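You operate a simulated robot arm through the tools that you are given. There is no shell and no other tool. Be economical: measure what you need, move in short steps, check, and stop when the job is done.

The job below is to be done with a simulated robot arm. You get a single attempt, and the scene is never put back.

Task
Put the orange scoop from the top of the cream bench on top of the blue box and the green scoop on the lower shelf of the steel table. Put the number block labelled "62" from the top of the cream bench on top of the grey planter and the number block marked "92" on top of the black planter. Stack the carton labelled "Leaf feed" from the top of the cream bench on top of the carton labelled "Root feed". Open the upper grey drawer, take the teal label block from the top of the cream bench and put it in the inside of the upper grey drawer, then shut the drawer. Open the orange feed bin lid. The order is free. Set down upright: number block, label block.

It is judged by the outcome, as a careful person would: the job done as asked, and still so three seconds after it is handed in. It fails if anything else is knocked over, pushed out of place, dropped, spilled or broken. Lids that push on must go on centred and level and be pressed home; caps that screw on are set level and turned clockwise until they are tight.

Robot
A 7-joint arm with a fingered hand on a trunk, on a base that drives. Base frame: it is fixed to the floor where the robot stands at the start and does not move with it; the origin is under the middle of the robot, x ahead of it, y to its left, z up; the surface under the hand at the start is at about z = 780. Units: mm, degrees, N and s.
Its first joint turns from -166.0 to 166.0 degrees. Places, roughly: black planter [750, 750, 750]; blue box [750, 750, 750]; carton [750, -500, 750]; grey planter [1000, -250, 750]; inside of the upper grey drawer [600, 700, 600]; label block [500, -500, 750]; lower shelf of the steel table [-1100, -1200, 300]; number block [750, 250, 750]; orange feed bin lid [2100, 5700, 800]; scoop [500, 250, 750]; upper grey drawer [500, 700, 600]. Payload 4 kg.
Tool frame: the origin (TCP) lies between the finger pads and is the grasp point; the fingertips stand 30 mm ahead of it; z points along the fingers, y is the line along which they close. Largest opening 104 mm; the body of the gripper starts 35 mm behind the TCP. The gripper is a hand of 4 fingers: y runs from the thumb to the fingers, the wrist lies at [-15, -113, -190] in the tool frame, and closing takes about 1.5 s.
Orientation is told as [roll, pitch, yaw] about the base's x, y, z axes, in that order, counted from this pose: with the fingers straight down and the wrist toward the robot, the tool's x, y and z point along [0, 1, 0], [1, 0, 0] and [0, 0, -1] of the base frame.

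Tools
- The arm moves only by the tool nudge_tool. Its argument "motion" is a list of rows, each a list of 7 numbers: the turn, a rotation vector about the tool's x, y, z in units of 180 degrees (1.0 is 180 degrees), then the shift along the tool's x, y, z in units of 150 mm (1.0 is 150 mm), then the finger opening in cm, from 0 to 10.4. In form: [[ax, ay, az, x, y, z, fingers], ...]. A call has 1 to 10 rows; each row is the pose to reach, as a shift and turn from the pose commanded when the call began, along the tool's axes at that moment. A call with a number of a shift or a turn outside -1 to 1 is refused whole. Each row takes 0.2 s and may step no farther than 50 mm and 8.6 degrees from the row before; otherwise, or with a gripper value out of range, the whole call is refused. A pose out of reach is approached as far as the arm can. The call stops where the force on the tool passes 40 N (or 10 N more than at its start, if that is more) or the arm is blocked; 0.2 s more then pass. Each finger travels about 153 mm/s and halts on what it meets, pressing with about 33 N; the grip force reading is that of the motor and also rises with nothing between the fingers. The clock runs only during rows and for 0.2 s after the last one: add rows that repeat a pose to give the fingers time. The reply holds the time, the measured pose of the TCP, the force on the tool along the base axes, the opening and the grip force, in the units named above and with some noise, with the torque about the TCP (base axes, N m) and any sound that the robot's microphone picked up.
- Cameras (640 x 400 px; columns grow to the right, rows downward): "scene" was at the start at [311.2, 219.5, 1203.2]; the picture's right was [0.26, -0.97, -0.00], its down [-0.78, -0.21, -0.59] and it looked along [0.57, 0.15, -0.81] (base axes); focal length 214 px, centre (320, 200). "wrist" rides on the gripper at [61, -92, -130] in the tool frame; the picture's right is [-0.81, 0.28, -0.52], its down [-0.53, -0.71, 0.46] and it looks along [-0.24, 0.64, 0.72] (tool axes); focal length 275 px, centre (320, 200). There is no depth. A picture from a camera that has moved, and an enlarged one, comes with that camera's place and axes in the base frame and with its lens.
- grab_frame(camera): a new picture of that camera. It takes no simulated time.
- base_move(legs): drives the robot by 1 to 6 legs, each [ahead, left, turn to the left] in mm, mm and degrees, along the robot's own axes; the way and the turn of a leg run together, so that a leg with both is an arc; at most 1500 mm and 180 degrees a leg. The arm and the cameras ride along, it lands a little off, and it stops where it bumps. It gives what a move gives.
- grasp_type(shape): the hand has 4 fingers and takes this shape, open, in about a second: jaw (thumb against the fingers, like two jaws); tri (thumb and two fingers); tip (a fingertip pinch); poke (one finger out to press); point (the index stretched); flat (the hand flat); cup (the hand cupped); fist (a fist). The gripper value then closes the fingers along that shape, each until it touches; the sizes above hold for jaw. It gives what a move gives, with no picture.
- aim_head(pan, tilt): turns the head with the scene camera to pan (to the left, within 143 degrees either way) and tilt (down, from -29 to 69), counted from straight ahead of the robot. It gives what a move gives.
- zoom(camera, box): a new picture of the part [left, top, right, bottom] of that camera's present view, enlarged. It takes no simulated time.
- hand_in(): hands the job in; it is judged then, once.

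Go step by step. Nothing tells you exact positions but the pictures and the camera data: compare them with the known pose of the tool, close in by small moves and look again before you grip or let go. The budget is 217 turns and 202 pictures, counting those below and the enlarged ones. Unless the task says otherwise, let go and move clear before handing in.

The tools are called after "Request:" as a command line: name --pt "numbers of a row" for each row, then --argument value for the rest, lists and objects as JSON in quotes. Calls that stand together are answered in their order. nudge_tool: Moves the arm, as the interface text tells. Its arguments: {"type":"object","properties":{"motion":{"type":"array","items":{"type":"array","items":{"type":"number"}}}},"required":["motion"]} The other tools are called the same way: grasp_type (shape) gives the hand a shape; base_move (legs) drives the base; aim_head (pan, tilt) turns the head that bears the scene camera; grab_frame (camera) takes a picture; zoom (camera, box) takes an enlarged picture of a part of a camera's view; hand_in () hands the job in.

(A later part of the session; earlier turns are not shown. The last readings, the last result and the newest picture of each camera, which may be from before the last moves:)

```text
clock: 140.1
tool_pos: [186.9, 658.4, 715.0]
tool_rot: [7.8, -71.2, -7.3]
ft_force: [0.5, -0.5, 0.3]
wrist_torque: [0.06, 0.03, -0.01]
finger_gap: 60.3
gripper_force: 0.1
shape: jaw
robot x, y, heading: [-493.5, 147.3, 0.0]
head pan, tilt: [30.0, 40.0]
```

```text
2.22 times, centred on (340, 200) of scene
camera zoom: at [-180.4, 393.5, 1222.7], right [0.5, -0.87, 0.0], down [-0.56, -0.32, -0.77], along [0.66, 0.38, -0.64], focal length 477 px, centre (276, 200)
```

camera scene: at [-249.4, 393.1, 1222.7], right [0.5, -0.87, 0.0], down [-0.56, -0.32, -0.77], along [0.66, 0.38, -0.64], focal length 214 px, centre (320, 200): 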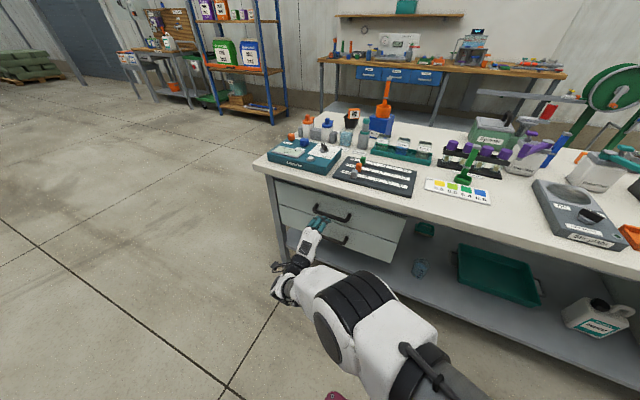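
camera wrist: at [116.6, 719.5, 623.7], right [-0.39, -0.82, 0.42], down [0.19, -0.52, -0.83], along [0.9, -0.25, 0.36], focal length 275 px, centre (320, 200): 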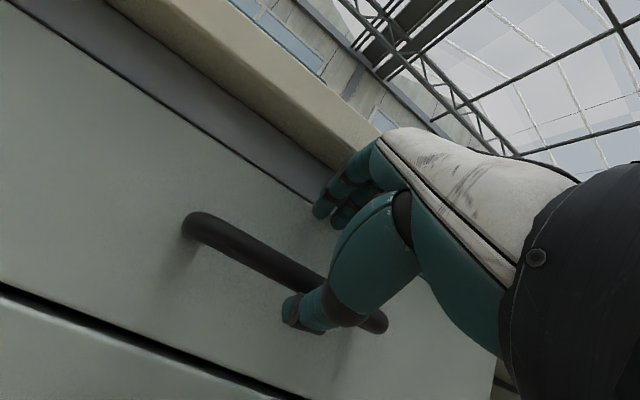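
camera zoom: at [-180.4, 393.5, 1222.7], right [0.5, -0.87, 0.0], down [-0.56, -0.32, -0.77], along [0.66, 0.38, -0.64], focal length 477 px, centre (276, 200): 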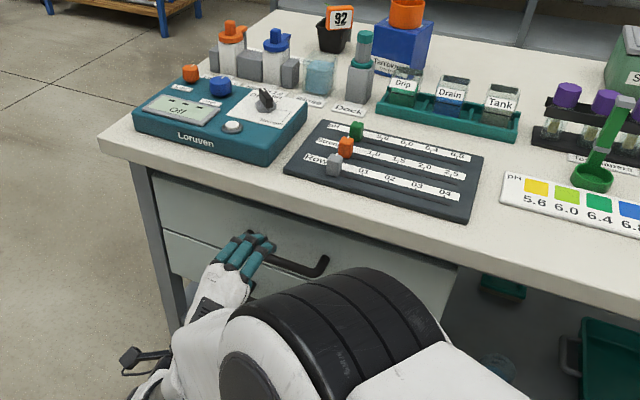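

Request:
nudge_tool --pt "0 0 0 0 -0.22 0.08 6" --pt "0 0 0 -0.02 -0.43 0.166 6" --pt "0 0 0 -0.02 -0.43 0.166 6"

Request:
nudge_tool --pt "0 0 0 0 0.04 0.12 6" --pt "0 0 0 0 0.08 0.24 6" --pt "0 0 0 0 0.12 0.36 6" --pt "0 0 0 0 0.16 0.46 6" --pt "0 0 0 0 0.16 0.46 6"

Request:
grab_frame --camera "wrist"

```text
clock: 140.9
tool_pos: [188.4, 657.4, 645.4]
tool_rot: [7.8, -71.3, -7.3]
ft_force: [0.1, 0.2, 0.4]
wrist_torque: [0.05, -0.02, -0.03]
finger_gap: 60.0
gripper_force: 0.0
shape: jaw
robot x, y, heading: [-497.8, 148.2, -0.1]
head pan, tilt: [30.0, 40.0]
```

```text
clock: 142.1
tool_pos: [263.6, 658.0, 645.4]
tool_rot: [7.8, -71.1, -7.3]
ft_force: [0.1, 0.6, -0.1]
wrist_torque: [0.0, 0.02, 0.05]
finger_gap: 60.0
gripper_force: 0.0
shape: jaw
robot x, y, heading: [-492.8, 149.0, 0.2]
head pan, tilt: [30.0, 40.0]
```

```text
96 pictures are left
camera wrist: at [109.4, 721.1, 603.1], right [-0.4, -0.83, 0.39], down [0.2, -0.5, -0.84], along [0.89, -0.26, 0.37], focal length 275 px, centre (320, 200)
```

wrist: 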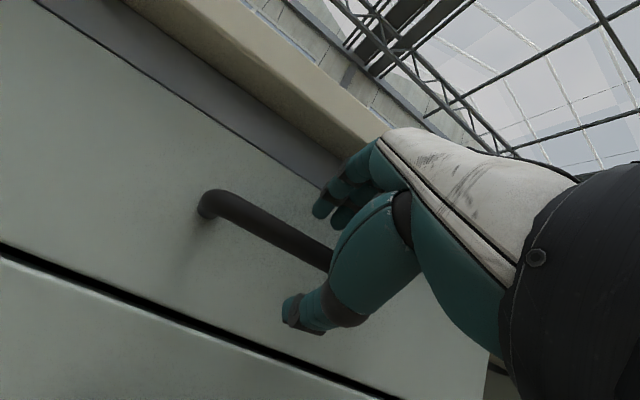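

Bar is centred between fingers and thumb. Close on it.

Request:
nudge_tool --pt "0 0 0 0 0 0 4" --pt "0 0 0 0 0 0 2" --pt "0 0 0 0 0 0 0" --pt "0 0 0 0 0 0 0" --pt "0 0 0 0 0 0 0" --pt "0 0 0 0 0 0 0"

```text
clock: 143.5
tool_pos: [262.8, 657.5, 645.0]
tool_rot: [7.6, -71.3, -7.3]
ft_force: [0.4, 0.7, 0.4]
wrist_torque: [-0.15, 0.01, 0.01]
finger_gap: 10.7
gripper_force: 32.5
shape: jaw
robot x, y, heading: [-491.3, 151.8, 0.1]
head pan, tilt: [30.0, 40.0]
```

Gripped (11 mm bar). Pull by driving back.

Request:
base_move --legs '[[-100, -5, 0]]'

Request:
grab_frame --camera "scene"

```text
clock: 144.7
tool_pos: [165.9, 651.0, 645.3]
tool_rot: [7.6, -71.3, -7.4]
ft_force: [0.6, -9.9, 0.8]
wrist_torque: [-0.09, -0.08, -0.23]
finger_gap: 10.5
gripper_force: 33.1
shape: jaw
robot x, y, heading: [-593.7, 141.3, -0.2]
head pan, tilt: [30.0, 40.0]
```

```text
95 pictures are left
camera scene: at [-277.8, 387.7, 1222.7], right [0.5, -0.87, 0.0], down [-0.56, -0.32, -0.77], along [0.66, 0.38, -0.64], focal length 214 px, centre (320, 200)
```

scene: 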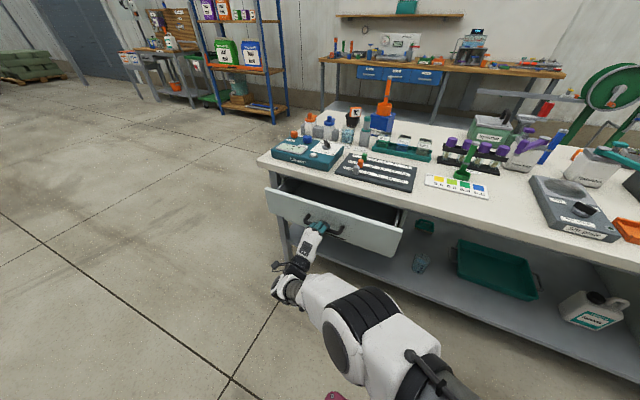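

Drawer slides open. Continue another 110 mm.

Request:
base_move --legs '[[-115, -6, 0]]'

Request:
grab_frame --camera "scene"

```text
clock: 145.9
tool_pos: [50.8, 643.4, 645.4]
tool_rot: [7.6, -71.2, -7.6]
ft_force: [1.2, -20.7, 3.0]
wrist_torque: [-0.12, -0.12, -0.46]
finger_gap: 10.2
gripper_force: 33.1
shape: jaw
robot x, y, heading: [-713.7, 133.4, 0.2]
head pan, tilt: [30.0, 40.0]
```

```text
94 pictures are left
camera scene: at [-394.2, 381.0, 1222.8], right [0.5, -0.87, 0.0], down [-0.56, -0.32, -0.77], along [0.66, 0.38, -0.64], focal length 214 px, centre (320, 200)
```

scene: 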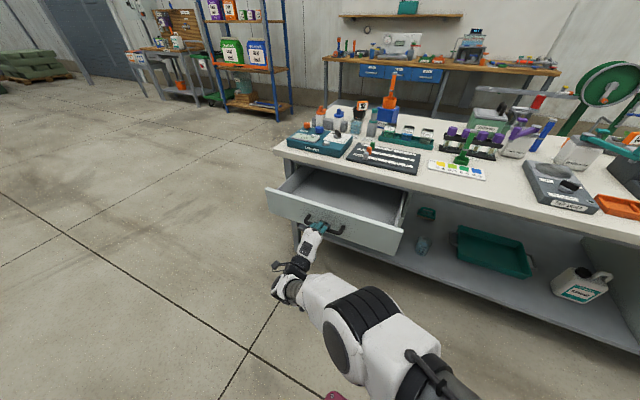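

Opened ~210 mm, enough. Release the handle and retract.

Request:
nudge_tool --pt "0 0 0 0 0 0 2" --pt "0 0 0 0 0 0 4" --pt "0 0 0 0 0 0 6" --pt "0 0 0 0 0 0 6"

Request:
nudge_tool --pt "0 0 0 0 -0.05 -0.15 6" --pt "0 0 0 0 -0.1 -0.35 6" --pt "0 0 0 0 -0.16 -0.55 6" --pt "0 0 0 0 -0.2 -0.75 6" --pt "0 0 0 0 -0.2 -0.95 6"

Request:
zoom --camera "scene" --box '[240, 130, 440, 270]'

```text
clock: 146.9
tool_pos: [50.9, 643.7, 645.8]
tool_rot: [7.6, -71.2, -7.6]
ft_force: [-0.2, -0.4, -0.2]
wrist_torque: [0.0, 0.0, -0.04]
finger_gap: 59.5
gripper_force: 0.0
shape: jaw
robot x, y, heading: [-706.1, 138.7, 0.1]
head pan, tilt: [30.0, 40.0]
```

```text
clock: 148.1
tool_pos: [-94.3, 641.3, 662.9]
tool_rot: [7.7, -71.2, -7.5]
ft_force: [0.0, -0.7, 0.5]
wrist_torque: [0.0, -0.02, 0.02]
finger_gap: 59.5
gripper_force: 0.3
shape: jaw
robot x, y, heading: [-710.1, 139.0, 0.2]
head pan, tilt: [30.0, 40.0]
```

```text
2.86 times, centred on (340, 200) of scene
camera zoom: at [-394.0, 381.4, 1222.7], right [0.5, -0.87, 0.0], down [-0.56, -0.32, -0.77], along [0.66, 0.38, -0.64], focal length 613 px, centre (263, 200)
```

zoom: 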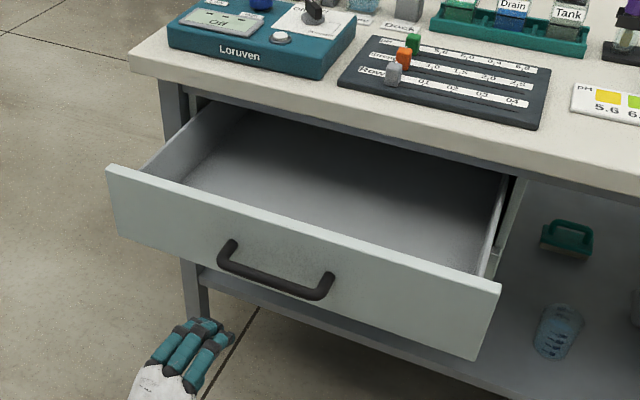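

Drawer is open ~21 cm. Raise the hand and turn it back to pointing down.

Request:
nudge_tool --pt "0 0 0 0 0.3 -0.1 6" --pt "0 0 0 0 0.6 -0.1 6" --pt "0 0 0 0 0.9 -0.1 6" --pt "0 0 0 0 1 -0.1 6"

Request:
nudge_tool --pt "0 0 0 0 0.3 -0.1 6" --pt "0 0 0 0 0.6 -0.2 6" --pt "0 0 0 0 0.9 -0.3 6" --pt "0 0 0 0 1 -0.3 6"

Request:
nudge_tool --pt "0.045 0 0 0 0 0 6" --pt "0.09 0 0 0 0 0 6" --pt "0.135 0 0 0 0 0 6" --pt "0.18 0 0 0 0 0 6" --pt "0.225 0 0 0 0 0 6" --pt "0.27 0 0 0 0 0 6" --pt "0.315 0 0 0 0 0 6" --pt "0.36 0 0 0 0 0 6" --pt "0.395 0 0 0 0 0 6" --pt "0.395 0 0 0 0 0 6"

```text
clock: 149.1
tool_pos: [-59.6, 636.7, 810.4]
tool_rot: [7.6, -71.2, -7.5]
ft_force: [0.0, 0.2, 0.1]
wrist_torque: [-0.02, 0.01, -0.04]
finger_gap: 59.5
gripper_force: 0.1
shape: jaw
robot x, y, heading: [-709.9, 140.3, -0.2]
head pan, tilt: [30.0, 40.0]
```

```text
clock: 150.1
tool_pos: [-55.3, 628.5, 965.1]
tool_rot: [7.4, -71.1, -7.3]
ft_force: [0.7, 1.0, -0.1]
wrist_torque: [-0.08, 0.01, 0.0]
finger_gap: 59.9
gripper_force: 0.0
shape: jaw
robot x, y, heading: [-707.4, 135.4, 0.2]
head pan, tilt: [30.0, 40.0]
```

```text
clock: 152.3
tool_pos: [-55.2, 629.1, 965.6]
tool_rot: [2.4, -0.2, -0.2]
ft_force: [0.4, 0.4, 0.5]
wrist_torque: [-0.02, -0.01, -0.03]
finger_gap: 59.8
gripper_force: 0.1
shape: jaw
robot x, y, heading: [-708.8, 138.9, -0.1]
head pan, tilt: [30.0, 40.0]
```

Swing the arm back to straight ahead, then drive to the teal block.

Request:
nudge_tool --pt "0 -0.013 0 -0.28 0.05 0 6" --pt "0 -0.013 0 -0.56 0.1 -0.1 6" --pt "0 -0.013 0 -0.84 0.15 -0.2 6"

Request:
nudge_tool --pt "0 0 0 -0.28 0.05 0 6" --pt "0 0 0 -0.56 0.1 -0.1 6" --pt "0 0 0 -0.84 0.15 -0.2 6"

Request:
nudge_tool --pt "0 0 0 -0.28 0.05 0 6" --pt "0 0 0 -0.56 0.1 -0.1 6" --pt "0 0 0 -0.84 0.15 -0.2 6"

Request:
nudge_tool --pt "0 0 0 -0.28 0.05 0 6" --pt "0 0 0 -0.56 0.1 -0.1 6" --pt "0 0 0 -0.84 0.15 -0.2 6"

Request:
base_move --legs '[[0, -830, 0], [420, 0, 0]]'

Request:
aim_head --pan -20 --tilt 50

Request:
grab_frame --camera "scene"

Request:
grab_frame --camera "wrist"

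```text
clock: 153.1
tool_pos: [-35.8, 502.3, 990.2]
tool_rot: [0.2, -0.2, -0.2]
ft_force: [-0.4, -0.3, -0.7]
wrist_torque: [0.01, -0.02, 0.0]
finger_gap: 59.7
gripper_force: 0.1
shape: jaw
robot x, y, heading: [-711.7, 138.4, -0.0]
head pan, tilt: [30.0, 40.0]
```

```text
clock: 153.9
tool_pos: [-11.9, 377.3, 1019.3]
tool_rot: [0.1, -0.3, -0.2]
ft_force: [-0.2, -0.3, -0.7]
wrist_torque: [0.02, -0.03, 0.03]
finger_gap: 59.7
gripper_force: 0.1
shape: jaw
robot x, y, heading: [-705.6, 140.8, -0.1]
head pan, tilt: [30.0, 40.0]
```

```text
clock: 154.7
tool_pos: [9.5, 250.2, 1048.4]
tool_rot: [0.0, -0.3, -0.1]
ft_force: [-0.5, 0.4, 0.1]
wrist_torque: [0.03, 0.03, -0.01]
finger_gap: 59.9
gripper_force: 0.2
shape: jaw
robot x, y, heading: [-706.8, 141.4, -0.2]
head pan, tilt: [30.0, 40.0]
```

```text
clock: 155.5
tool_pos: [32.6, 124.3, 1082.1]
tool_rot: [0.2, -0.3, -0.3]
ft_force: [0.1, -0.1, 0.2]
wrist_torque: [-0.02, 0.04, 0.0]
finger_gap: 59.6
gripper_force: 0.0
shape: jaw
robot x, y, heading: [-706.4, 138.8, -0.2]
head pan, tilt: [30.0, 40.0]
```

```text
clock: 159.1
tool_pos: [35.5, -565.3, 1080.5]
tool_rot: [0.1, -0.2, -5.8]
ft_force: [0.2, 0.5, -0.4]
wrist_torque: [0.0, 0.0, 0.0]
finger_gap: 59.9
gripper_force: 0.2
shape: jaw
robot x, y, heading: [-699.6, -481.6, -5.5]
head pan, tilt: [30.0, 40.0]
stopped in leg 1: the robot was blocked; the commanded pose is now the measured one
```

```text
clock: 160.3
tool_pos: [34.9, -566.7, 1081.7]
tool_rot: [0.2, -0.2, -5.9]
ft_force: [0.2, -0.6, 0.3]
wrist_torque: [0.01, 0.0, -0.01]
finger_gap: 59.8
gripper_force: 0.1
shape: jaw
robot x, y, heading: [-703.4, -480.0, -5.9]
head pan, tilt: [-20.0, 50.0]
```

```text
92 pictures are left
camera scene: at [-371.1, -337.4, 1208.5], right [-0.43, -0.9, 0.0], down [-0.69, 0.33, -0.64], along [0.58, -0.28, -0.77], focal length 214 px, centre (320, 200)
```

scene: 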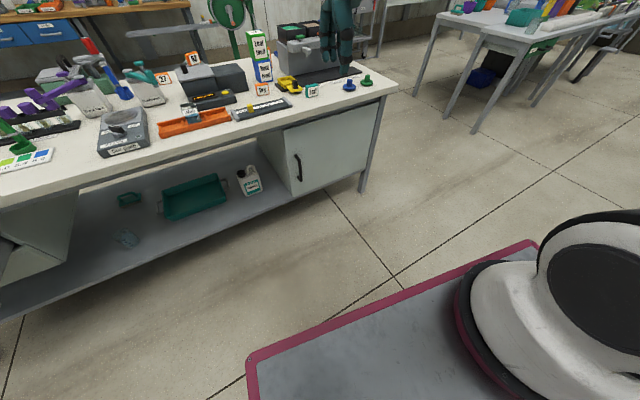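

```text
91 pictures are left
camera wrist: at [-50.6, -495.9, 1210.8], right [0.19, -0.83, 0.52], down [-0.76, -0.46, -0.46], along [0.62, -0.31, -0.72], focal length 275 px, centre (320, 200)
```

wrist: 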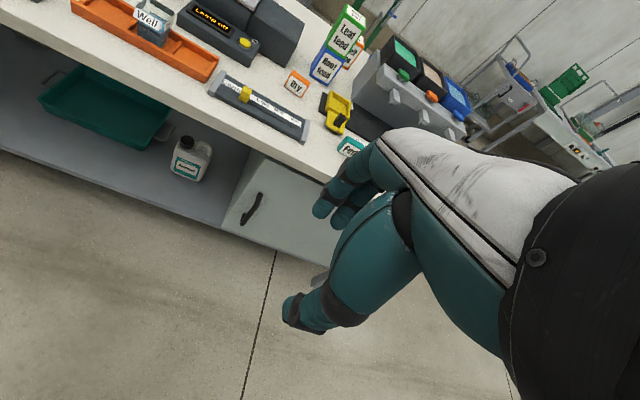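

I bumped something behind-right, likely the steel table. Move away from it and check it.

Request:
base_move --legs '[[0, 40, 0], [300, 0, 5.8]]'

Request:
aim_head --pan -142 --tilt 35

Request:
grab_frame --camera "scene"

```text
clock: 162.8
tool_pos: [343.5, -468.7, 1080.1]
tool_rot: [0.1, -0.2, -0.1]
ft_force: [-0.6, -0.1, -0.3]
wrist_torque: [0.0, -0.02, 0.0]
finger_gap: 59.7
gripper_force: 0.2
shape: jaw
robot x, y, heading: [-398.1, -454.3, -0.1]
head pan, tilt: [-20.0, 50.0]
```

```text
clock: 164.8
tool_pos: [343.4, -469.3, 1080.3]
tool_rot: [0.1, -0.1, -0.2]
ft_force: [-0.5, -0.5, -0.9]
wrist_torque: [0.0, 0.03, 0.01]
finger_gap: 59.9
gripper_force: 0.0
shape: jaw
robot x, y, heading: [-397.4, -455.1, 0.0]
head pan, tilt: [-142.0, 35.0]
```

```text
90 pictures are left
camera scene: at [-225.7, -309.3, 1230.3], right [-0.62, 0.79, 0.0], down [0.45, 0.35, -0.82], along [-0.65, -0.5, -0.57], focal length 214 px, centre (320, 200)
```

scene: 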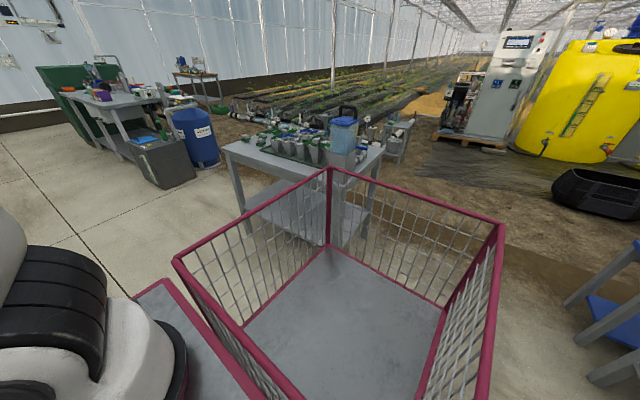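

The table looks undisturbed. Continue to the teal block.

Request:
base_move --legs '[[100, 0, 0], [0, -255, 0]]'

Request:
aim_head --pan -10 --tilt 50

Request:
grab_frame --camera "wrist"

Request:
zoom --camera "scene" --box '[260, 80, 460, 205]'

```text
clock: 167.4
tool_pos: [443.7, -729.7, 1080.2]
tool_rot: [0.0, -0.2, -0.4]
ft_force: [-0.4, -0.2, -1.1]
wrist_torque: [-0.02, 0.0, -0.03]
finger_gap: 59.8
gripper_force: 0.1
shape: jaw
robot x, y, heading: [-298.6, -714.8, -0.2]
head pan, tilt: [-142.0, 35.0]
```

```text
clock: 169.6
tool_pos: [442.4, -730.6, 1081.4]
tool_rot: [0.1, -0.1, -0.4]
ft_force: [-0.6, -0.5, -0.3]
wrist_torque: [0.01, -0.01, 0.0]
finger_gap: 59.9
gripper_force: 0.1
shape: jaw
robot x, y, heading: [-303.1, -711.8, -0.1]
head pan, tilt: [-10.0, 50.0]
```

```text
89 pictures are left
camera wrist: at [349.6, -667.8, 1210.8], right [0.27, -0.81, 0.52], down [-0.72, -0.53, -0.46], along [0.65, -0.25, -0.72], focal length 275 px, centre (320, 200)
```

wrist: 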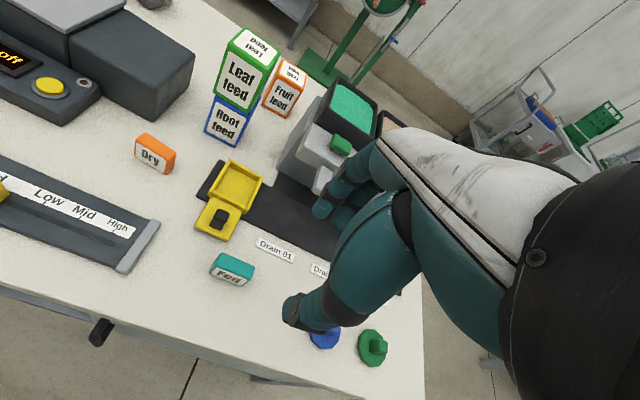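

```text
3.20 times, centred on (360, 142) of scene
camera zoom: at [19.3, -527.3, 1208.5], right [-0.18, -0.98, 0.0], down [-0.75, 0.14, -0.64], along [0.63, -0.11, -0.77], focal length 686 px, centre (192, 384)
```

zoom: 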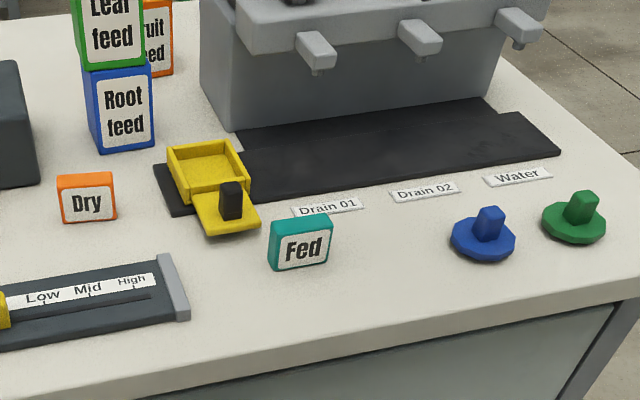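

The teal "Fed" block is at about [501,-717], yaw ≈ +6°. Move over it and descend.

Request:
nudge_tool --pt "0 0 -0.018 0.045 0.2 0.1 5" --pt "0 0 -0.0356 0.09 0.393 0.2 5" --pt "0 0 -0.0356 0.09 0.393 0.5 5" --pt "0 0 -0.0356 0.09 0.393 0.8 5" --pt "0 0 -0.0356 0.09 0.393 1 5"

Request:
nudge_tool --pt "0 0 0 0 0 0.25 5" --pt "0 0 0 0 0 0.42 5" --pt "0 0 0 0 0 0.42 5"

Request:
grab_frame --camera "wrist"

Request:
zoom --camera "scene" --box '[300, 100, 420, 175]'

```text
clock: 170.8
tool_pos: [502.2, -715.0, 929.4]
tool_rot: [0.0, -0.2, 6.0]
ft_force: [-0.9, -1.0, -0.2]
wrist_torque: [-0.03, -0.01, 0.0]
finger_gap: 50.2
gripper_force: 0.1
shape: jaw
robot x, y, heading: [-298.3, -716.0, -0.3]
head pan, tilt: [-10.0, 50.0]
```

```text
clock: 171.6
tool_pos: [504.7, -714.0, 867.1]
tool_rot: [0.1, -0.3, 6.0]
ft_force: [-0.3, -0.3, -0.2]
wrist_torque: [-0.01, -0.01, -0.01]
finger_gap: 50.3
gripper_force: 0.1
shape: jaw
robot x, y, heading: [-297.4, -715.0, -0.2]
head pan, tilt: [-10.0, 50.0]
```

```text
87 pictures are left
camera wrist: at [404.8, -664.3, 997.1], right [0.36, -0.78, 0.52], down [-0.65, -0.6, -0.46], along [0.67, -0.17, -0.72], focal length 275 px, centre (320, 200)
```

wrist: 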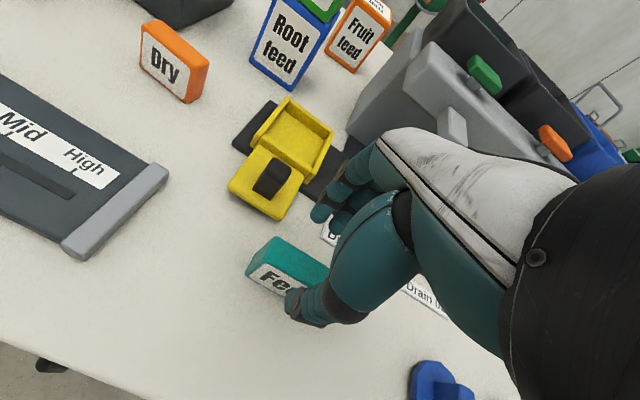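

```text
5.33 times, centred on (360, 138) of scene
camera zoom: at [19.3, -527.3, 1208.5], right [-0.18, -0.98, 0.0], down [-0.75, 0.14, -0.64], along [0.63, -0.11, -0.77], focal length 1144 px, centre (107, 533)
```

zoom: 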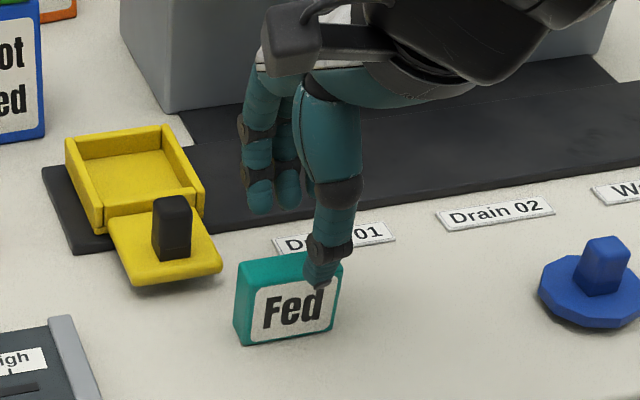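

Lower and grip it.

Request:
nudge_tool --pt "0 0 0 0.02 -0.01 0.1 5" --pt "0 0 0 0.02 -0.01 0.235 5" --pt "0 0 0 0.02 -0.01 0.235 3" --pt "0 0 0 0.02 -0.01 0.235 1" --pt "0 0 0 0.02 -0.01 0.235 0" --pt "0 0 0 0.02 -0.01 0.235 0" --pt "0 0 0 0.02 -0.01 0.235 0"

Request:
nudge_tool --pt "0 0 0 0 0 -0.2 0" --pt "0 0 0 0 0 -0.5 0" --pt "0 0 0 0 0 -0.8 0" --pt "0 0 0 0 0 -1 0"

Request:
zoom --camera "scene" --box '[300, 60, 420, 135]'

```text
clock: 173.2
tool_pos: [502.4, -712.2, 833.1]
tool_rot: [0.1, -0.3, 6.0]
ft_force: [0.2, 0.3, 0.8]
wrist_torque: [-0.02, 0.02, 0.01]
finger_gap: 15.6
gripper_force: 33.7
shape: jaw
robot x, y, heading: [-297.4, -710.6, -0.4]
head pan, tilt: [-10.0, 50.0]
```

```text
clock: 174.2
tool_pos: [502.1, -712.4, 983.3]
tool_rot: [0.1, -0.2, 6.1]
ft_force: [0.0, 0.0, -0.2]
wrist_torque: [-0.01, 0.03, -0.02]
finger_gap: 16.1
gripper_force: 32.9
shape: jaw
robot x, y, heading: [-298.5, -713.5, -0.3]
head pan, tilt: [-10.0, 50.0]
```

```text
5.33 times, centred on (360, 98) of scene
camera zoom: at [19.6, -527.4, 1208.5], right [-0.18, -0.98, 0.0], down [-0.75, 0.14, -0.64], along [0.63, -0.11, -0.77], focal length 1144 px, centre (107, 747)
```

zoom: 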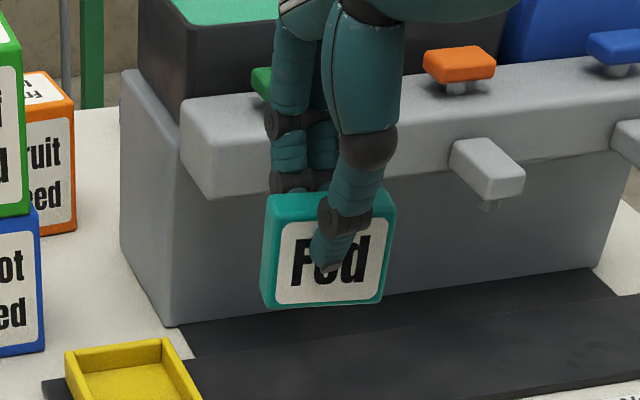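

Held upright. Drive to the drawer: target inside ≈[195,650].

Request:
base_move --legs '[[-150, 0, 0.3], [0, 1363, 0], [-145, 0, 0]]'

Request:
aim_head --pan 0 --tilt 50

Request:
grab_frame --camera "scene"

Request:
grab_frame --camera "wrist"

```text
clock: 183.0
tool_pos: [219.3, 685.1, 983.4]
tool_rot: [0.1, -0.3, 7.4]
ft_force: [0.1, 0.1, 0.2]
wrist_torque: [0.0, 0.0, -0.01]
finger_gap: 16.1
gripper_force: 33.0
shape: jaw
robot x, y, heading: [-579.5, 666.8, 1.2]
head pan, tilt: [-10.0, 50.0]
stopped in leg 3: the robot was blocked; the commanded pose is now the measured one
```

```text
clock: 183.7
tool_pos: [218.8, 686.3, 983.2]
tool_rot: [0.1, -0.5, 7.4]
ft_force: [0.8, 0.2, -0.7]
wrist_torque: [-0.02, -0.03, 0.01]
finger_gap: 15.8
gripper_force: 33.0
shape: jaw
robot x, y, heading: [-581.6, 665.9, 1.2]
head pan, tilt: [0.0, 50.0]
```

```text
84 pictures are left
camera scene: at [-267.1, 872.9, 1208.5], right [0.02, -1.0, 0.0], down [-0.77, -0.02, -0.64], along [0.64, 0.01, -0.77], focal length 214 px, centre (320, 200)
```

scene: 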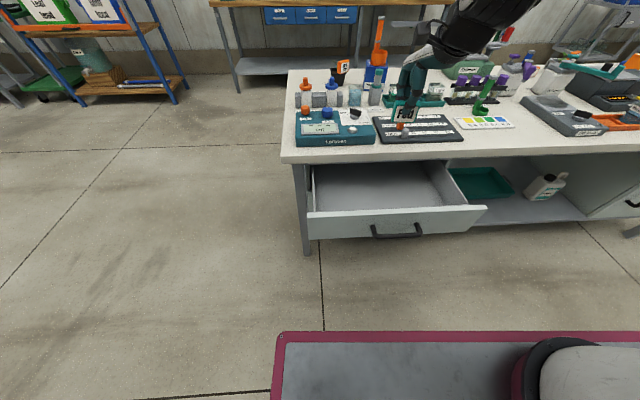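

```text
83 pictures are left
camera wrist: at [118.4, 734.7, 1113.8], right [0.37, -0.77, 0.52], down [-0.64, -0.62, -0.46], along [0.68, -0.16, -0.72], focal length 275 px, centre (320, 200)
```

wrist: 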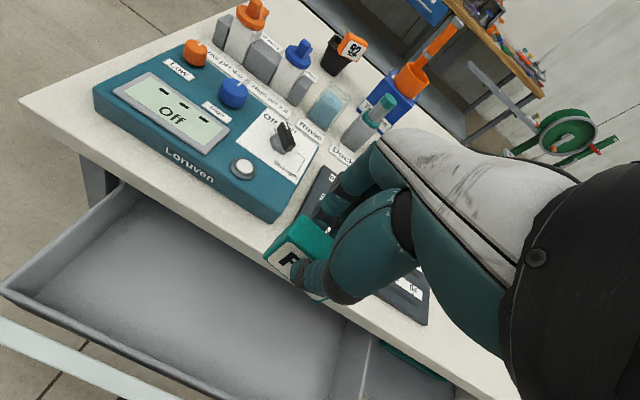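

Drawer spans y≈410–900 with ~165 mm clear between its front and the bench edge. Move above [190,655] and descend partway.

Request:
nudge_tool --pt "0 0 0 -0.18 -0.219 0 0" --pt "0 0 0 -0.18 -0.219 0.3 0" --pt "0 0 0 -0.18 -0.219 0.6 0" --pt "0 0 0 -0.18 -0.219 0.9 0" --pt "0 0 0 -0.18 -0.219 1 0"

Request:
nudge_tool --pt "0 0 0 0 0 0.2 0" --pt "0 0 0 0 0 0.4 0" --pt "0 0 0 0 0 0.5 0" --pt "0 0 0 0 0 0.5 0"

Request:
zoom --camera "scene" --box '[300, 100, 500, 240]'

Request:
grab_frame --camera "wrist"

```text
clock: 184.9
tool_pos: [191.3, 653.4, 834.1]
tool_rot: [0.1, -0.4, 7.5]
ft_force: [0.4, -0.5, -0.8]
wrist_torque: [0.03, -0.01, -0.01]
finger_gap: 15.7
gripper_force: 32.9
shape: jaw
robot x, y, heading: [-578.5, 666.5, 1.4]
head pan, tilt: [0.0, 50.0]
```

```text
clock: 185.9
tool_pos: [190.8, 652.8, 758.8]
tool_rot: [0.1, -0.4, 7.3]
ft_force: [-0.8, 0.5, -0.5]
wrist_torque: [0.01, 0.01, 0.0]
finger_gap: 15.6
gripper_force: 32.9
shape: jaw
robot x, y, heading: [-582.9, 665.4, 1.1]
head pan, tilt: [0.0, 50.0]
```

```text
2.86 times, centred on (400, 170) of scene
camera zoom: at [-267.1, 872.9, 1208.5], right [0.02, -1.0, 0.0], down [-0.77, -0.02, -0.64], along [0.64, 0.01, -0.77], focal length 613 px, centre (91, 286)
```

zoom: 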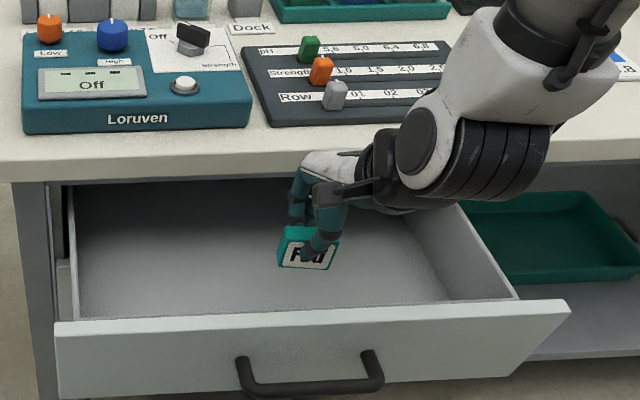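

```text
81 pictures are left
camera wrist: at [90.1, 702.5, 889.0], right [0.37, -0.77, 0.52], down [-0.64, -0.62, -0.46], along [0.68, -0.16, -0.72], focal length 275 px, centre (320, 200)
```

wrist: 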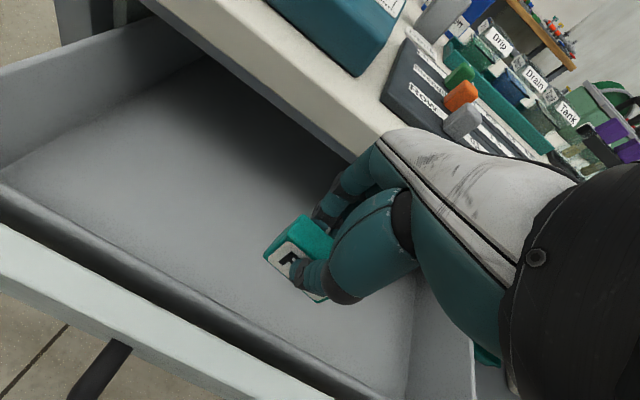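

Inside the drawer opening. Lower slowly until the block touches the drawer floor.

Request:
nudge_tool --pt "0 0 0 0 0 0.08 0" --pt "0 0 0 0 0 0.16 0" --pt "0 0 0 0 0 0.24 0" --pt "0 0 0 0 0 0.32 0" --pt "0 0 0 0 0 0.38 0" --pt "0 0 0 0 0 0.38 0"

Request:
zoom --camera "scene" --box '[340, 140, 460, 230]'

```text
clock: 187.3
tool_pos: [191.8, 654.9, 701.2]
tool_rot: [0.1, -0.4, 7.4]
ft_force: [-0.5, 0.1, -1.4]
wrist_torque: [-0.01, -0.07, 0.0]
finger_gap: 16.2
gripper_force: 33.1
shape: jaw
robot x, y, heading: [-578.5, 666.3, 1.1]
head pan, tilt: [0.0, 50.0]
```

```text
4.44 times, centred on (400, 185) of scene
camera zoom: at [-267.1, 872.9, 1208.5], right [0.02, -1.0, 0.0], down [-0.77, -0.02, -0.64], along [0.64, 0.01, -0.77], focal length 953 px, centre (-36, 267)
```

zoom: 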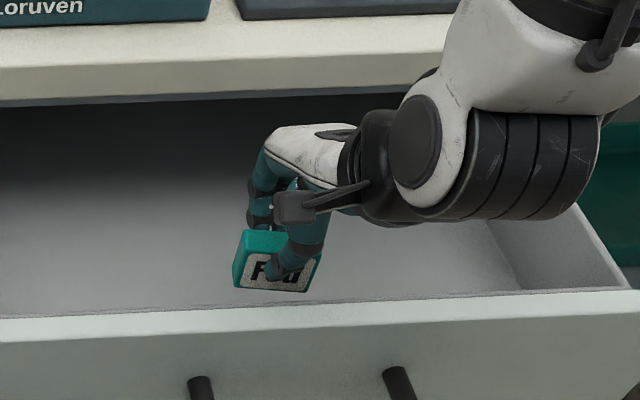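

Request:
nudge_tool --pt "0 0 0 0 0 0.05 0" --pt "0 0 0 0 0 0.1 0" --pt "0 0 0 0 0 0.15 0" --pt "0 0 0 0 0 0.19 0" --pt "0 0 0 0 0 0.23 0" --pt "0 0 0 0 0 0.27 0"

Request:
zoom --camera "scene" --box '[340, 140, 460, 230]'

```text
clock: 188.7
tool_pos: [192.7, 655.4, 660.7]
tool_rot: [0.1, -0.4, 7.5]
ft_force: [0.4, -0.5, -0.5]
wrist_torque: [0.0, 0.01, -0.03]
finger_gap: 16.1
gripper_force: 33.8
shape: jaw
robot x, y, heading: [-580.9, 667.5, 1.2]
head pan, tilt: [0.0, 50.0]
```

```text
4.44 times, centred on (400, 185) of scene
camera zoom: at [-267.1, 872.9, 1208.5], right [0.02, -1.0, 0.0], down [-0.77, -0.02, -0.64], along [0.64, 0.01, -0.77], focal length 953 px, centre (-36, 267)
```

zoom: 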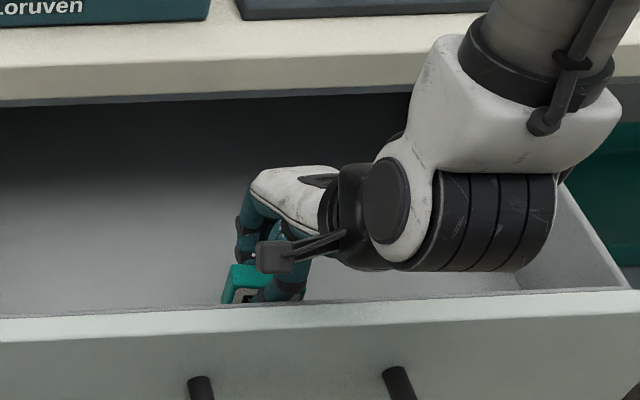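

Request:
nudge_tool --pt "0 0 0 0 0 0.03 0" --pt "0 0 0 0 0 0.06 0" --pt "0 0 0 0 0 0.09 0" --pt "0 0 0 0 0 0.12 0" --pt "0 0 0 0 0 0.15 0" --pt "0 0 0 0 0 0.18 0" --pt "0 0 0 0 0 0.21 0"

```text
clock: 190.3
tool_pos: [195.2, 655.4, 634.3]
tool_rot: [0.1, -1.1, 7.3]
ft_force: [1.5, -1.2, 24.0]
wrist_torque: [0.01, 0.35, 0.01]
finger_gap: 17.7
gripper_force: 33.1
shape: jaw
robot x, y, heading: [-579.7, 666.6, 1.2]
head pan, tilt: [0.0, 50.0]
stopped in row 7: the force on the tool passed its limit at 45 N (the readings are from after the stop); the commanded pose is now the measured one
```

Contact with the drawer floor (z≈581). Release and withdraw upward.

Request:
nudge_tool --pt "0 0 0 0 0 -0.01 1.6" --pt "0 0 0 0 0 -0.01 1.9" --pt "0 0 0 0 0 -0.01 2.4" --pt "0 0 0 0 0 -0.01 3.2" --pt "0 0 0 0 0 -0.01 3.2"

Request:
nudge_tool --pt "0 0 0 0 0 -0.1 3.2" --pt "0 0 0 0 0 -0.25 3.2" --pt "0 0 0 0 0 -0.5 3.2" --pt "0 0 0 0 0 -0.8 3.2" --pt "0 0 0 0 0 -1 3.2"

Request:
nudge_tool --pt "0 0 0 0 0 -0.3 3.2" --pt "0 0 0 0 0 -0.6 3.2" --pt "0 0 0 0 0 -0.9 3.2" --pt "0 0 0 0 0 -1 3.2"

Request:
zoom --camera "scene" --box '[300, 130, 500, 250]'

Request:
grab_frame --camera "wrist"

```text
clock: 191.5
tool_pos: [195.2, 655.7, 634.2]
tool_rot: [0.1, -0.8, 7.4]
ft_force: [-0.4, 0.0, 0.6]
wrist_torque: [-0.02, -0.01, 0.02]
finger_gap: 31.7
gripper_force: 0.0
shape: jaw
robot x, y, heading: [-579.1, 663.9, 1.3]
head pan, tilt: [0.0, 50.0]
```

```text
clock: 192.7
tool_pos: [192.2, 656.3, 782.7]
tool_rot: [0.2, -0.6, 7.4]
ft_force: [-0.4, -0.1, 0.5]
wrist_torque: [0.02, 0.01, -0.04]
finger_gap: 31.8
gripper_force: 0.0
shape: jaw
robot x, y, heading: [-581.8, 661.6, 1.4]
head pan, tilt: [0.0, 50.0]
```

```text
clock: 193.7
tool_pos: [191.5, 655.3, 933.7]
tool_rot: [0.0, -0.8, 7.4]
ft_force: [0.7, -0.4, 0.2]
wrist_torque: [-0.02, -0.01, 0.01]
finger_gap: 31.5
gripper_force: 0.1
shape: jaw
robot x, y, heading: [-579.0, 667.5, 1.0]
head pan, tilt: [0.0, 50.0]
```

```text
3.20 times, centred on (400, 190) of scene
camera zoom: at [-267.0, 872.9, 1208.5], right [0.02, -1.0, 0.0], down [-0.77, -0.02, -0.64], along [0.64, 0.01, -0.77], focal length 686 px, centre (64, 232)
```

zoom: 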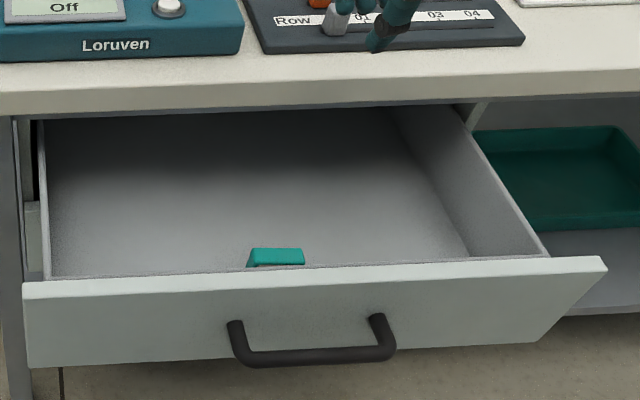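

```text
77 pictures are left
camera wrist: at [89.0, 704.5, 1063.5], right [0.37, -0.77, 0.52], down [-0.63, -0.62, -0.47], along [0.68, -0.16, -0.72], focal length 275 px, centre (320, 200)
```

wrist: 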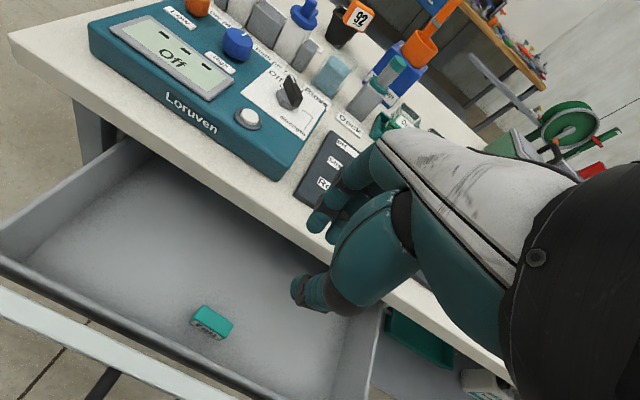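

The "Fed" block stands upright in the drawer. To shut it I'll go back to the diagonal stance, re-grip the handle and push.

Request:
base_move --legs '[[70, 0, -1], [0, -527, 0], [-190, 0, 0]]'

Request:
nudge_tool --pt "0 0 0.015 0.28 -0.03 -0.05 6" --pt "0 0 0.03 0.57 -0.06 -0.1 6" --pt "0 0 0.041 0.86 -0.09 -0.2 6"

Request:
nudge_tool --pt "0 0 0 0.28 -0.065 0 6" --pt "0 0 0 0.56 -0.13 0 6" --pt "0 0 0 0.84 -0.2 0 6"

Request:
nudge_tool --pt "0 0 0 0.28 -0.065 0 6" --pt "0 0 0 0.56 -0.13 0 6" --pt "0 0 0 0.84 -0.2 0 6"

Request:
nudge_tool --pt "0 0 0 0.28 -0.065 0 6" --pt "0 0 0 0.56 -0.13 0 6" --pt "0 0 0 0.82 -0.2 0 6" --pt "0 0 0 0.82 -0.2 0 6"

```text
clock: 198.6
tool_pos: [75.8, 113.0, 934.5]
tool_rot: [0.1, -0.8, 6.4]
ft_force: [0.1, -0.2, 0.2]
wrist_torque: [0.02, -0.01, 0.02]
finger_gap: 31.6
gripper_force: 0.2
shape: jaw
robot x, y, heading: [-698.8, 136.5, 0.3]
head pan, tilt: [0.0, 50.0]
```

```text
clock: 199.3
tool_pos: [46.2, 241.3, 964.4]
tool_rot: [0.3, -0.8, -1.3]
ft_force: [-1.0, 0.1, -0.3]
wrist_torque: [-0.08, -0.08, -0.05]
finger_gap: 59.7
gripper_force: 0.0
shape: jaw
robot x, y, heading: [-697.9, 135.1, 0.5]
head pan, tilt: [0.0, 50.0]
```

```text
clock: 200.3
tool_pos: [28.4, 356.9, 993.6]
tool_rot: [4.8, -0.7, -2.7]
ft_force: [-1.0, 0.5, 0.2]
wrist_torque: [-0.01, 0.0, 0.0]
finger_gap: 59.7
gripper_force: 0.1
shape: jaw
robot x, y, heading: [-690.1, 137.6, -0.0]
head pan, tilt: [0.0, 50.0]
stopped in row 3: the arm was blocked; the commanded pose is now the measured one
```

```text
clock: 201.1
tool_pos: [10.5, 466.3, 1066.2]
tool_rot: [14.5, 0.9, -3.4]
ft_force: [0.5, 1.5, -0.5]
wrist_torque: [-0.04, -0.06, -0.04]
finger_gap: 59.5
gripper_force: 0.1
shape: jaw
robot x, y, heading: [-693.0, 136.3, 0.4]
head pan, tilt: [0.0, 50.0]
stopped in row 3: the arm was blocked; the commanded pose is now the measured one
```

```text
clock: 202.3
tool_pos: [-5.7, 572.7, 1160.1]
tool_rot: [21.2, 1.9, -3.9]
ft_force: [-0.8, 1.3, -0.5]
wrist_torque: [-0.01, -0.02, 0.0]
finger_gap: 59.7
gripper_force: 0.1
shape: jaw
robot x, y, heading: [-696.5, 136.6, 0.2]
head pan, tilt: [0.0, 50.0]
stopped in row 4: the arm was blocked; the commanded pose is now the measured one
```

The arm reports blocked and drifts in orientation; look at the situation.

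Request:
aim_head --pan 25 --tilt 35

Request:
grab_frame --camera "scene"

```text
clock: 203.2
tool_pos: [-5.3, 572.3, 1159.0]
tool_rot: [21.1, 1.8, -3.8]
ft_force: [0.1, -0.8, 0.3]
wrist_torque: [0.02, 0.01, 0.01]
finger_gap: 59.8
gripper_force: 0.1
shape: jaw
robot x, y, heading: [-695.2, 136.3, 0.2]
head pan, tilt: [25.0, 35.0]
```

```text
76 pictures are left
camera scene: at [-376.1, 375.0, 1230.2], right [0.42, -0.91, 0.0], down [-0.52, -0.24, -0.82], along [0.74, 0.35, -0.57], focal length 214 px, centre (320, 200)
```

scene: 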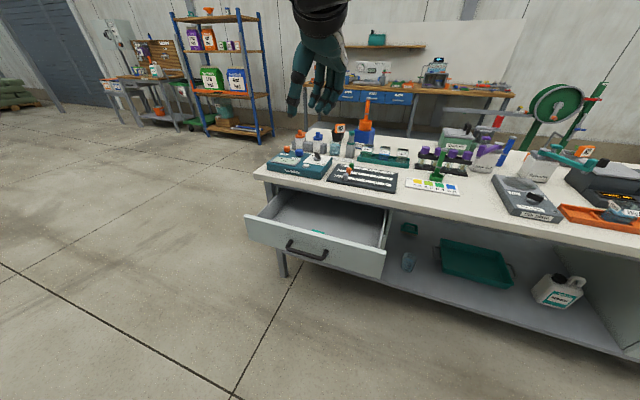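

Probably a joint limit in this arm configuration. Return to straight ahead, level the hand, pitch there first and swing over pitched, as worked before.

Request:
nudge_tool --pt "0 -0.04 0 -0.3 0.05 -0.05 6" --pt "0 -0.08 0 -0.6 0.1 -0.1 6" --pt "0 -0.117 0 -0.9 0.15 -0.15 6"

Request:
nudge_tool --pt "0 0 0 -0.3 0.06 0 6" --pt "0 0 0 -0.6 0.12 0 6" --pt "0 0 0 -0.9 0.18 0 6"

Request:
nudge_tool --pt "0 0 0 -0.3 0.06 0 6" --pt "0 0 0 -0.6 0.12 0 6" --pt "0 0 0 -0.9 0.18 0 6"

```text
clock: 204.0
tool_pos: [7.1, 438.1, 1127.8]
tool_rot: [-0.1, 1.9, -3.7]
ft_force: [0.7, -0.3, -0.3]
wrist_torque: [-0.03, 0.03, 0.0]
finger_gap: 59.8
gripper_force: 0.1
shape: jaw
robot x, y, heading: [-697.7, 137.7, 0.1]
head pan, tilt: [25.0, 35.0]
```

```text
clock: 204.8
tool_pos: [24.6, 300.9, 1129.5]
tool_rot: [0.0, 1.8, -3.7]
ft_force: [-0.4, 0.1, -0.2]
wrist_torque: [0.01, -0.02, 0.0]
finger_gap: 59.8
gripper_force: 0.1
shape: jaw
robot x, y, heading: [-696.4, 137.9, 0.2]
head pan, tilt: [25.0, 35.0]
```

```text
clock: 205.6
tool_pos: [41.2, 164.4, 1130.2]
tool_rot: [-0.1, 1.8, -3.6]
ft_force: [0.2, 1.3, 0.5]
wrist_torque: [-0.03, -0.02, 0.02]
finger_gap: 59.7
gripper_force: 0.0
shape: jaw
robot x, y, heading: [-696.0, 134.9, 0.2]
head pan, tilt: [25.0, 35.0]
```

Request:
nudge_tool --pt "-0.045 0 0 0 0.1 0 6" --pt "-0.09 0 0 0 0.2 0 6" --pt "-0.135 0 0 0 0.35 0 6" --pt "-0.18 0 0 0 0.4 0 6" --pt "-0.225 0 0 0 0.4 0 6" --pt "-0.27 0 0 0 0.4 0 6" --pt "-0.315 0 0 0 0.4 0 6" --pt "-0.36 0 0 0 0.4 0 6" --pt "-0.4 0 0 0 0.4 0 6" --pt "-0.4 0 0 0 0.4 0 6"

```text
clock: 207.8
tool_pos: [104.6, 162.2, 1128.3]
tool_rot: [0.2, -70.2, -3.7]
ft_force: [-1.2, 0.7, 0.2]
wrist_torque: [-0.04, -0.02, 0.0]
finger_gap: 59.6
gripper_force: 0.1
shape: jaw
robot x, y, heading: [-696.5, 134.9, 0.3]
head pan, tilt: [25.0, 35.0]
```

Request:
nudge_tool --pt "0 0 0 0.166 -0.166 0.05 6" --pt "0 0 0 0.332 -0.332 0.1 6" --pt "0 0 0 0.5 -0.5 0.15 6" --pt "0 0 0 0.666 -0.666 0.2 6" --pt "0 0 0 0.83 -0.83 0.244 6"

Request:
nudge_tool --pt "0 0 0 0.162 -0.184 0 6" --pt "0 0 0 0.324 -0.368 0 6" --pt "0 0 0 0.486 -0.552 0 6" --pt "0 0 0 0.648 -0.736 0 6" --pt "0 0 0 0.81 -0.92 0 6"

Request:
nudge_tool --pt "0 0 0 0.162 -0.16 -0.01 6" --pt "0 0 0 0.324 -0.32 -0.02 6" --pt "0 0 0 0.486 -0.48 -0.03 6" --pt "0 0 0 0.648 -0.64 -0.04 6" --pt "0 0 0 0.81 -0.795 -0.05 6"

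Request:
nudge_tool --pt "0 0 0 0.17 -0.19 -0.015 6" --pt "0 0 0 0.34 -0.38 -0.03 6" --pt "0 0 0 0.52 -0.57 -0.045 6" --pt "0 0 0 0.69 -0.75 -0.06 6" --pt "0 0 0 0.69 -0.75 -0.06 6"

Request:
grab_frame --camera "wrist"

Request:
grab_frame --camera "scene"

```text
clock: 209.0
tool_pos: [103.2, 284.6, 997.7]
tool_rot: [0.0, -70.2, -3.8]
ft_force: [-0.5, 0.8, -0.2]
wrist_torque: [-0.03, 0.0, 0.01]
finger_gap: 59.7
gripper_force: 0.2
shape: jaw
robot x, y, heading: [-693.8, 137.7, 0.3]
head pan, tilt: [25.0, 35.0]
```

```text
clock: 210.2
tool_pos: [66.0, 408.5, 868.6]
tool_rot: [0.1, -70.2, -3.9]
ft_force: [0.5, 0.0, 1.3]
wrist_torque: [-0.05, 0.03, -0.02]
finger_gap: 59.6
gripper_force: 0.0
shape: jaw
robot x, y, heading: [-696.9, 132.7, 0.3]
head pan, tilt: [25.0, 35.0]
```

```text
clock: 211.4
tool_pos: [25.2, 534.3, 758.2]
tool_rot: [0.1, -70.1, -3.9]
ft_force: [0.3, 0.0, -0.5]
wrist_torque: [0.02, -0.03, 0.01]
finger_gap: 59.9
gripper_force: 0.1
shape: jaw
robot x, y, heading: [-696.4, 135.5, -0.2]
head pan, tilt: [25.0, 35.0]
```

```text
clock: 212.6
tool_pos: [-15.7, 638.7, 655.7]
tool_rot: [0.0, -70.2, -3.9]
ft_force: [0.4, 0.2, 0.3]
wrist_torque: [0.0, -0.01, -0.01]
finger_gap: 59.3
gripper_force: 0.1
shape: jaw
robot x, y, heading: [-694.2, 132.6, 0.1]
head pan, tilt: [25.0, 35.0]
```

```text
75 pictures are left
camera wrist: at [-166.4, 711.5, 614.2], right [-0.45, -0.78, 0.43], down [0.15, -0.54, -0.83], along [0.88, -0.3, 0.36], focal length 275 px, centre (320, 200)
```

wrist: 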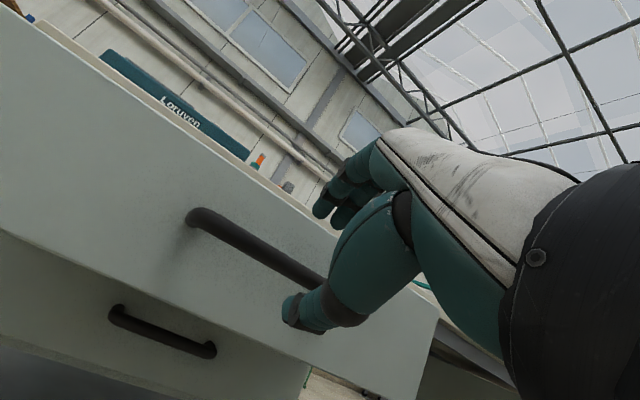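

```text
74 pictures are left
camera scene: at [-376.1, 375.1, 1230.2], right [0.43, -0.9, 0.0], down [-0.52, -0.24, -0.82], along [0.74, 0.35, -0.57], focal length 214 px, centre (320, 200)
```

scene: 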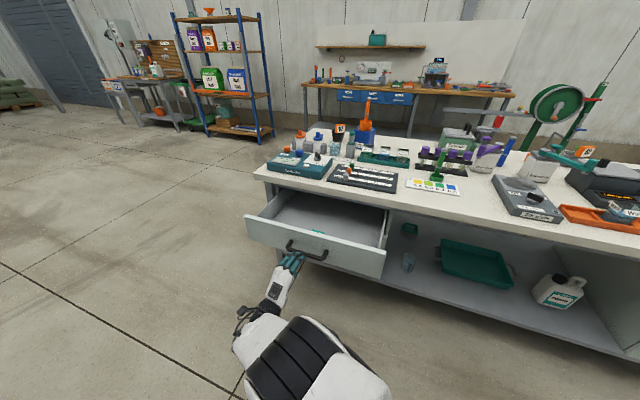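

Same pre-grasp as before. Advance and grip the handle.

Request:
nudge_tool --pt "0 0 0 0.02 0.03 0.12 6" --pt "0 0 0 0.04 0.06 0.25 6" --pt "0 0 0 0.055 0.08 0.36 6" --pt "0 0 0 0.055 0.09 0.43 6" --pt "0 0 0 0.055 0.09 0.43 6"

Request:
nudge_tool --pt "0 0 0 0 0 0 4" --pt "0 0 0 0 0 0 2" --pt "0 0 0 0 0 0 0" --pt "0 0 0 0 0 0 0" --pt "0 0 0 0 0 0 0" --pt "0 0 0 0 0 0 0"

```text
clock: 214.0
tool_pos: [41.0, 694.0, 721.1]
tool_rot: [17.7, -70.1, -19.0]
ft_force: [0.3, -0.6, 0.9]
wrist_torque: [0.01, 0.01, 0.02]
finger_gap: 60.0
gripper_force: 0.1
shape: jaw
robot x, y, heading: [-694.9, 136.8, 0.0]
head pan, tilt: [25.0, 35.0]
stopped in row 5: the arm was blocked; the commanded pose is now the measured one
```

```text
clock: 215.4
tool_pos: [40.9, 693.9, 720.9]
tool_rot: [17.6, -70.1, -19.0]
ft_force: [-0.1, -0.6, -0.3]
wrist_torque: [0.0, 0.0, -0.02]
finger_gap: 0.0
gripper_force: 32.8
shape: jaw
robot x, y, heading: [-696.0, 136.6, -0.1]
head pan, tilt: [25.0, 35.0]
```

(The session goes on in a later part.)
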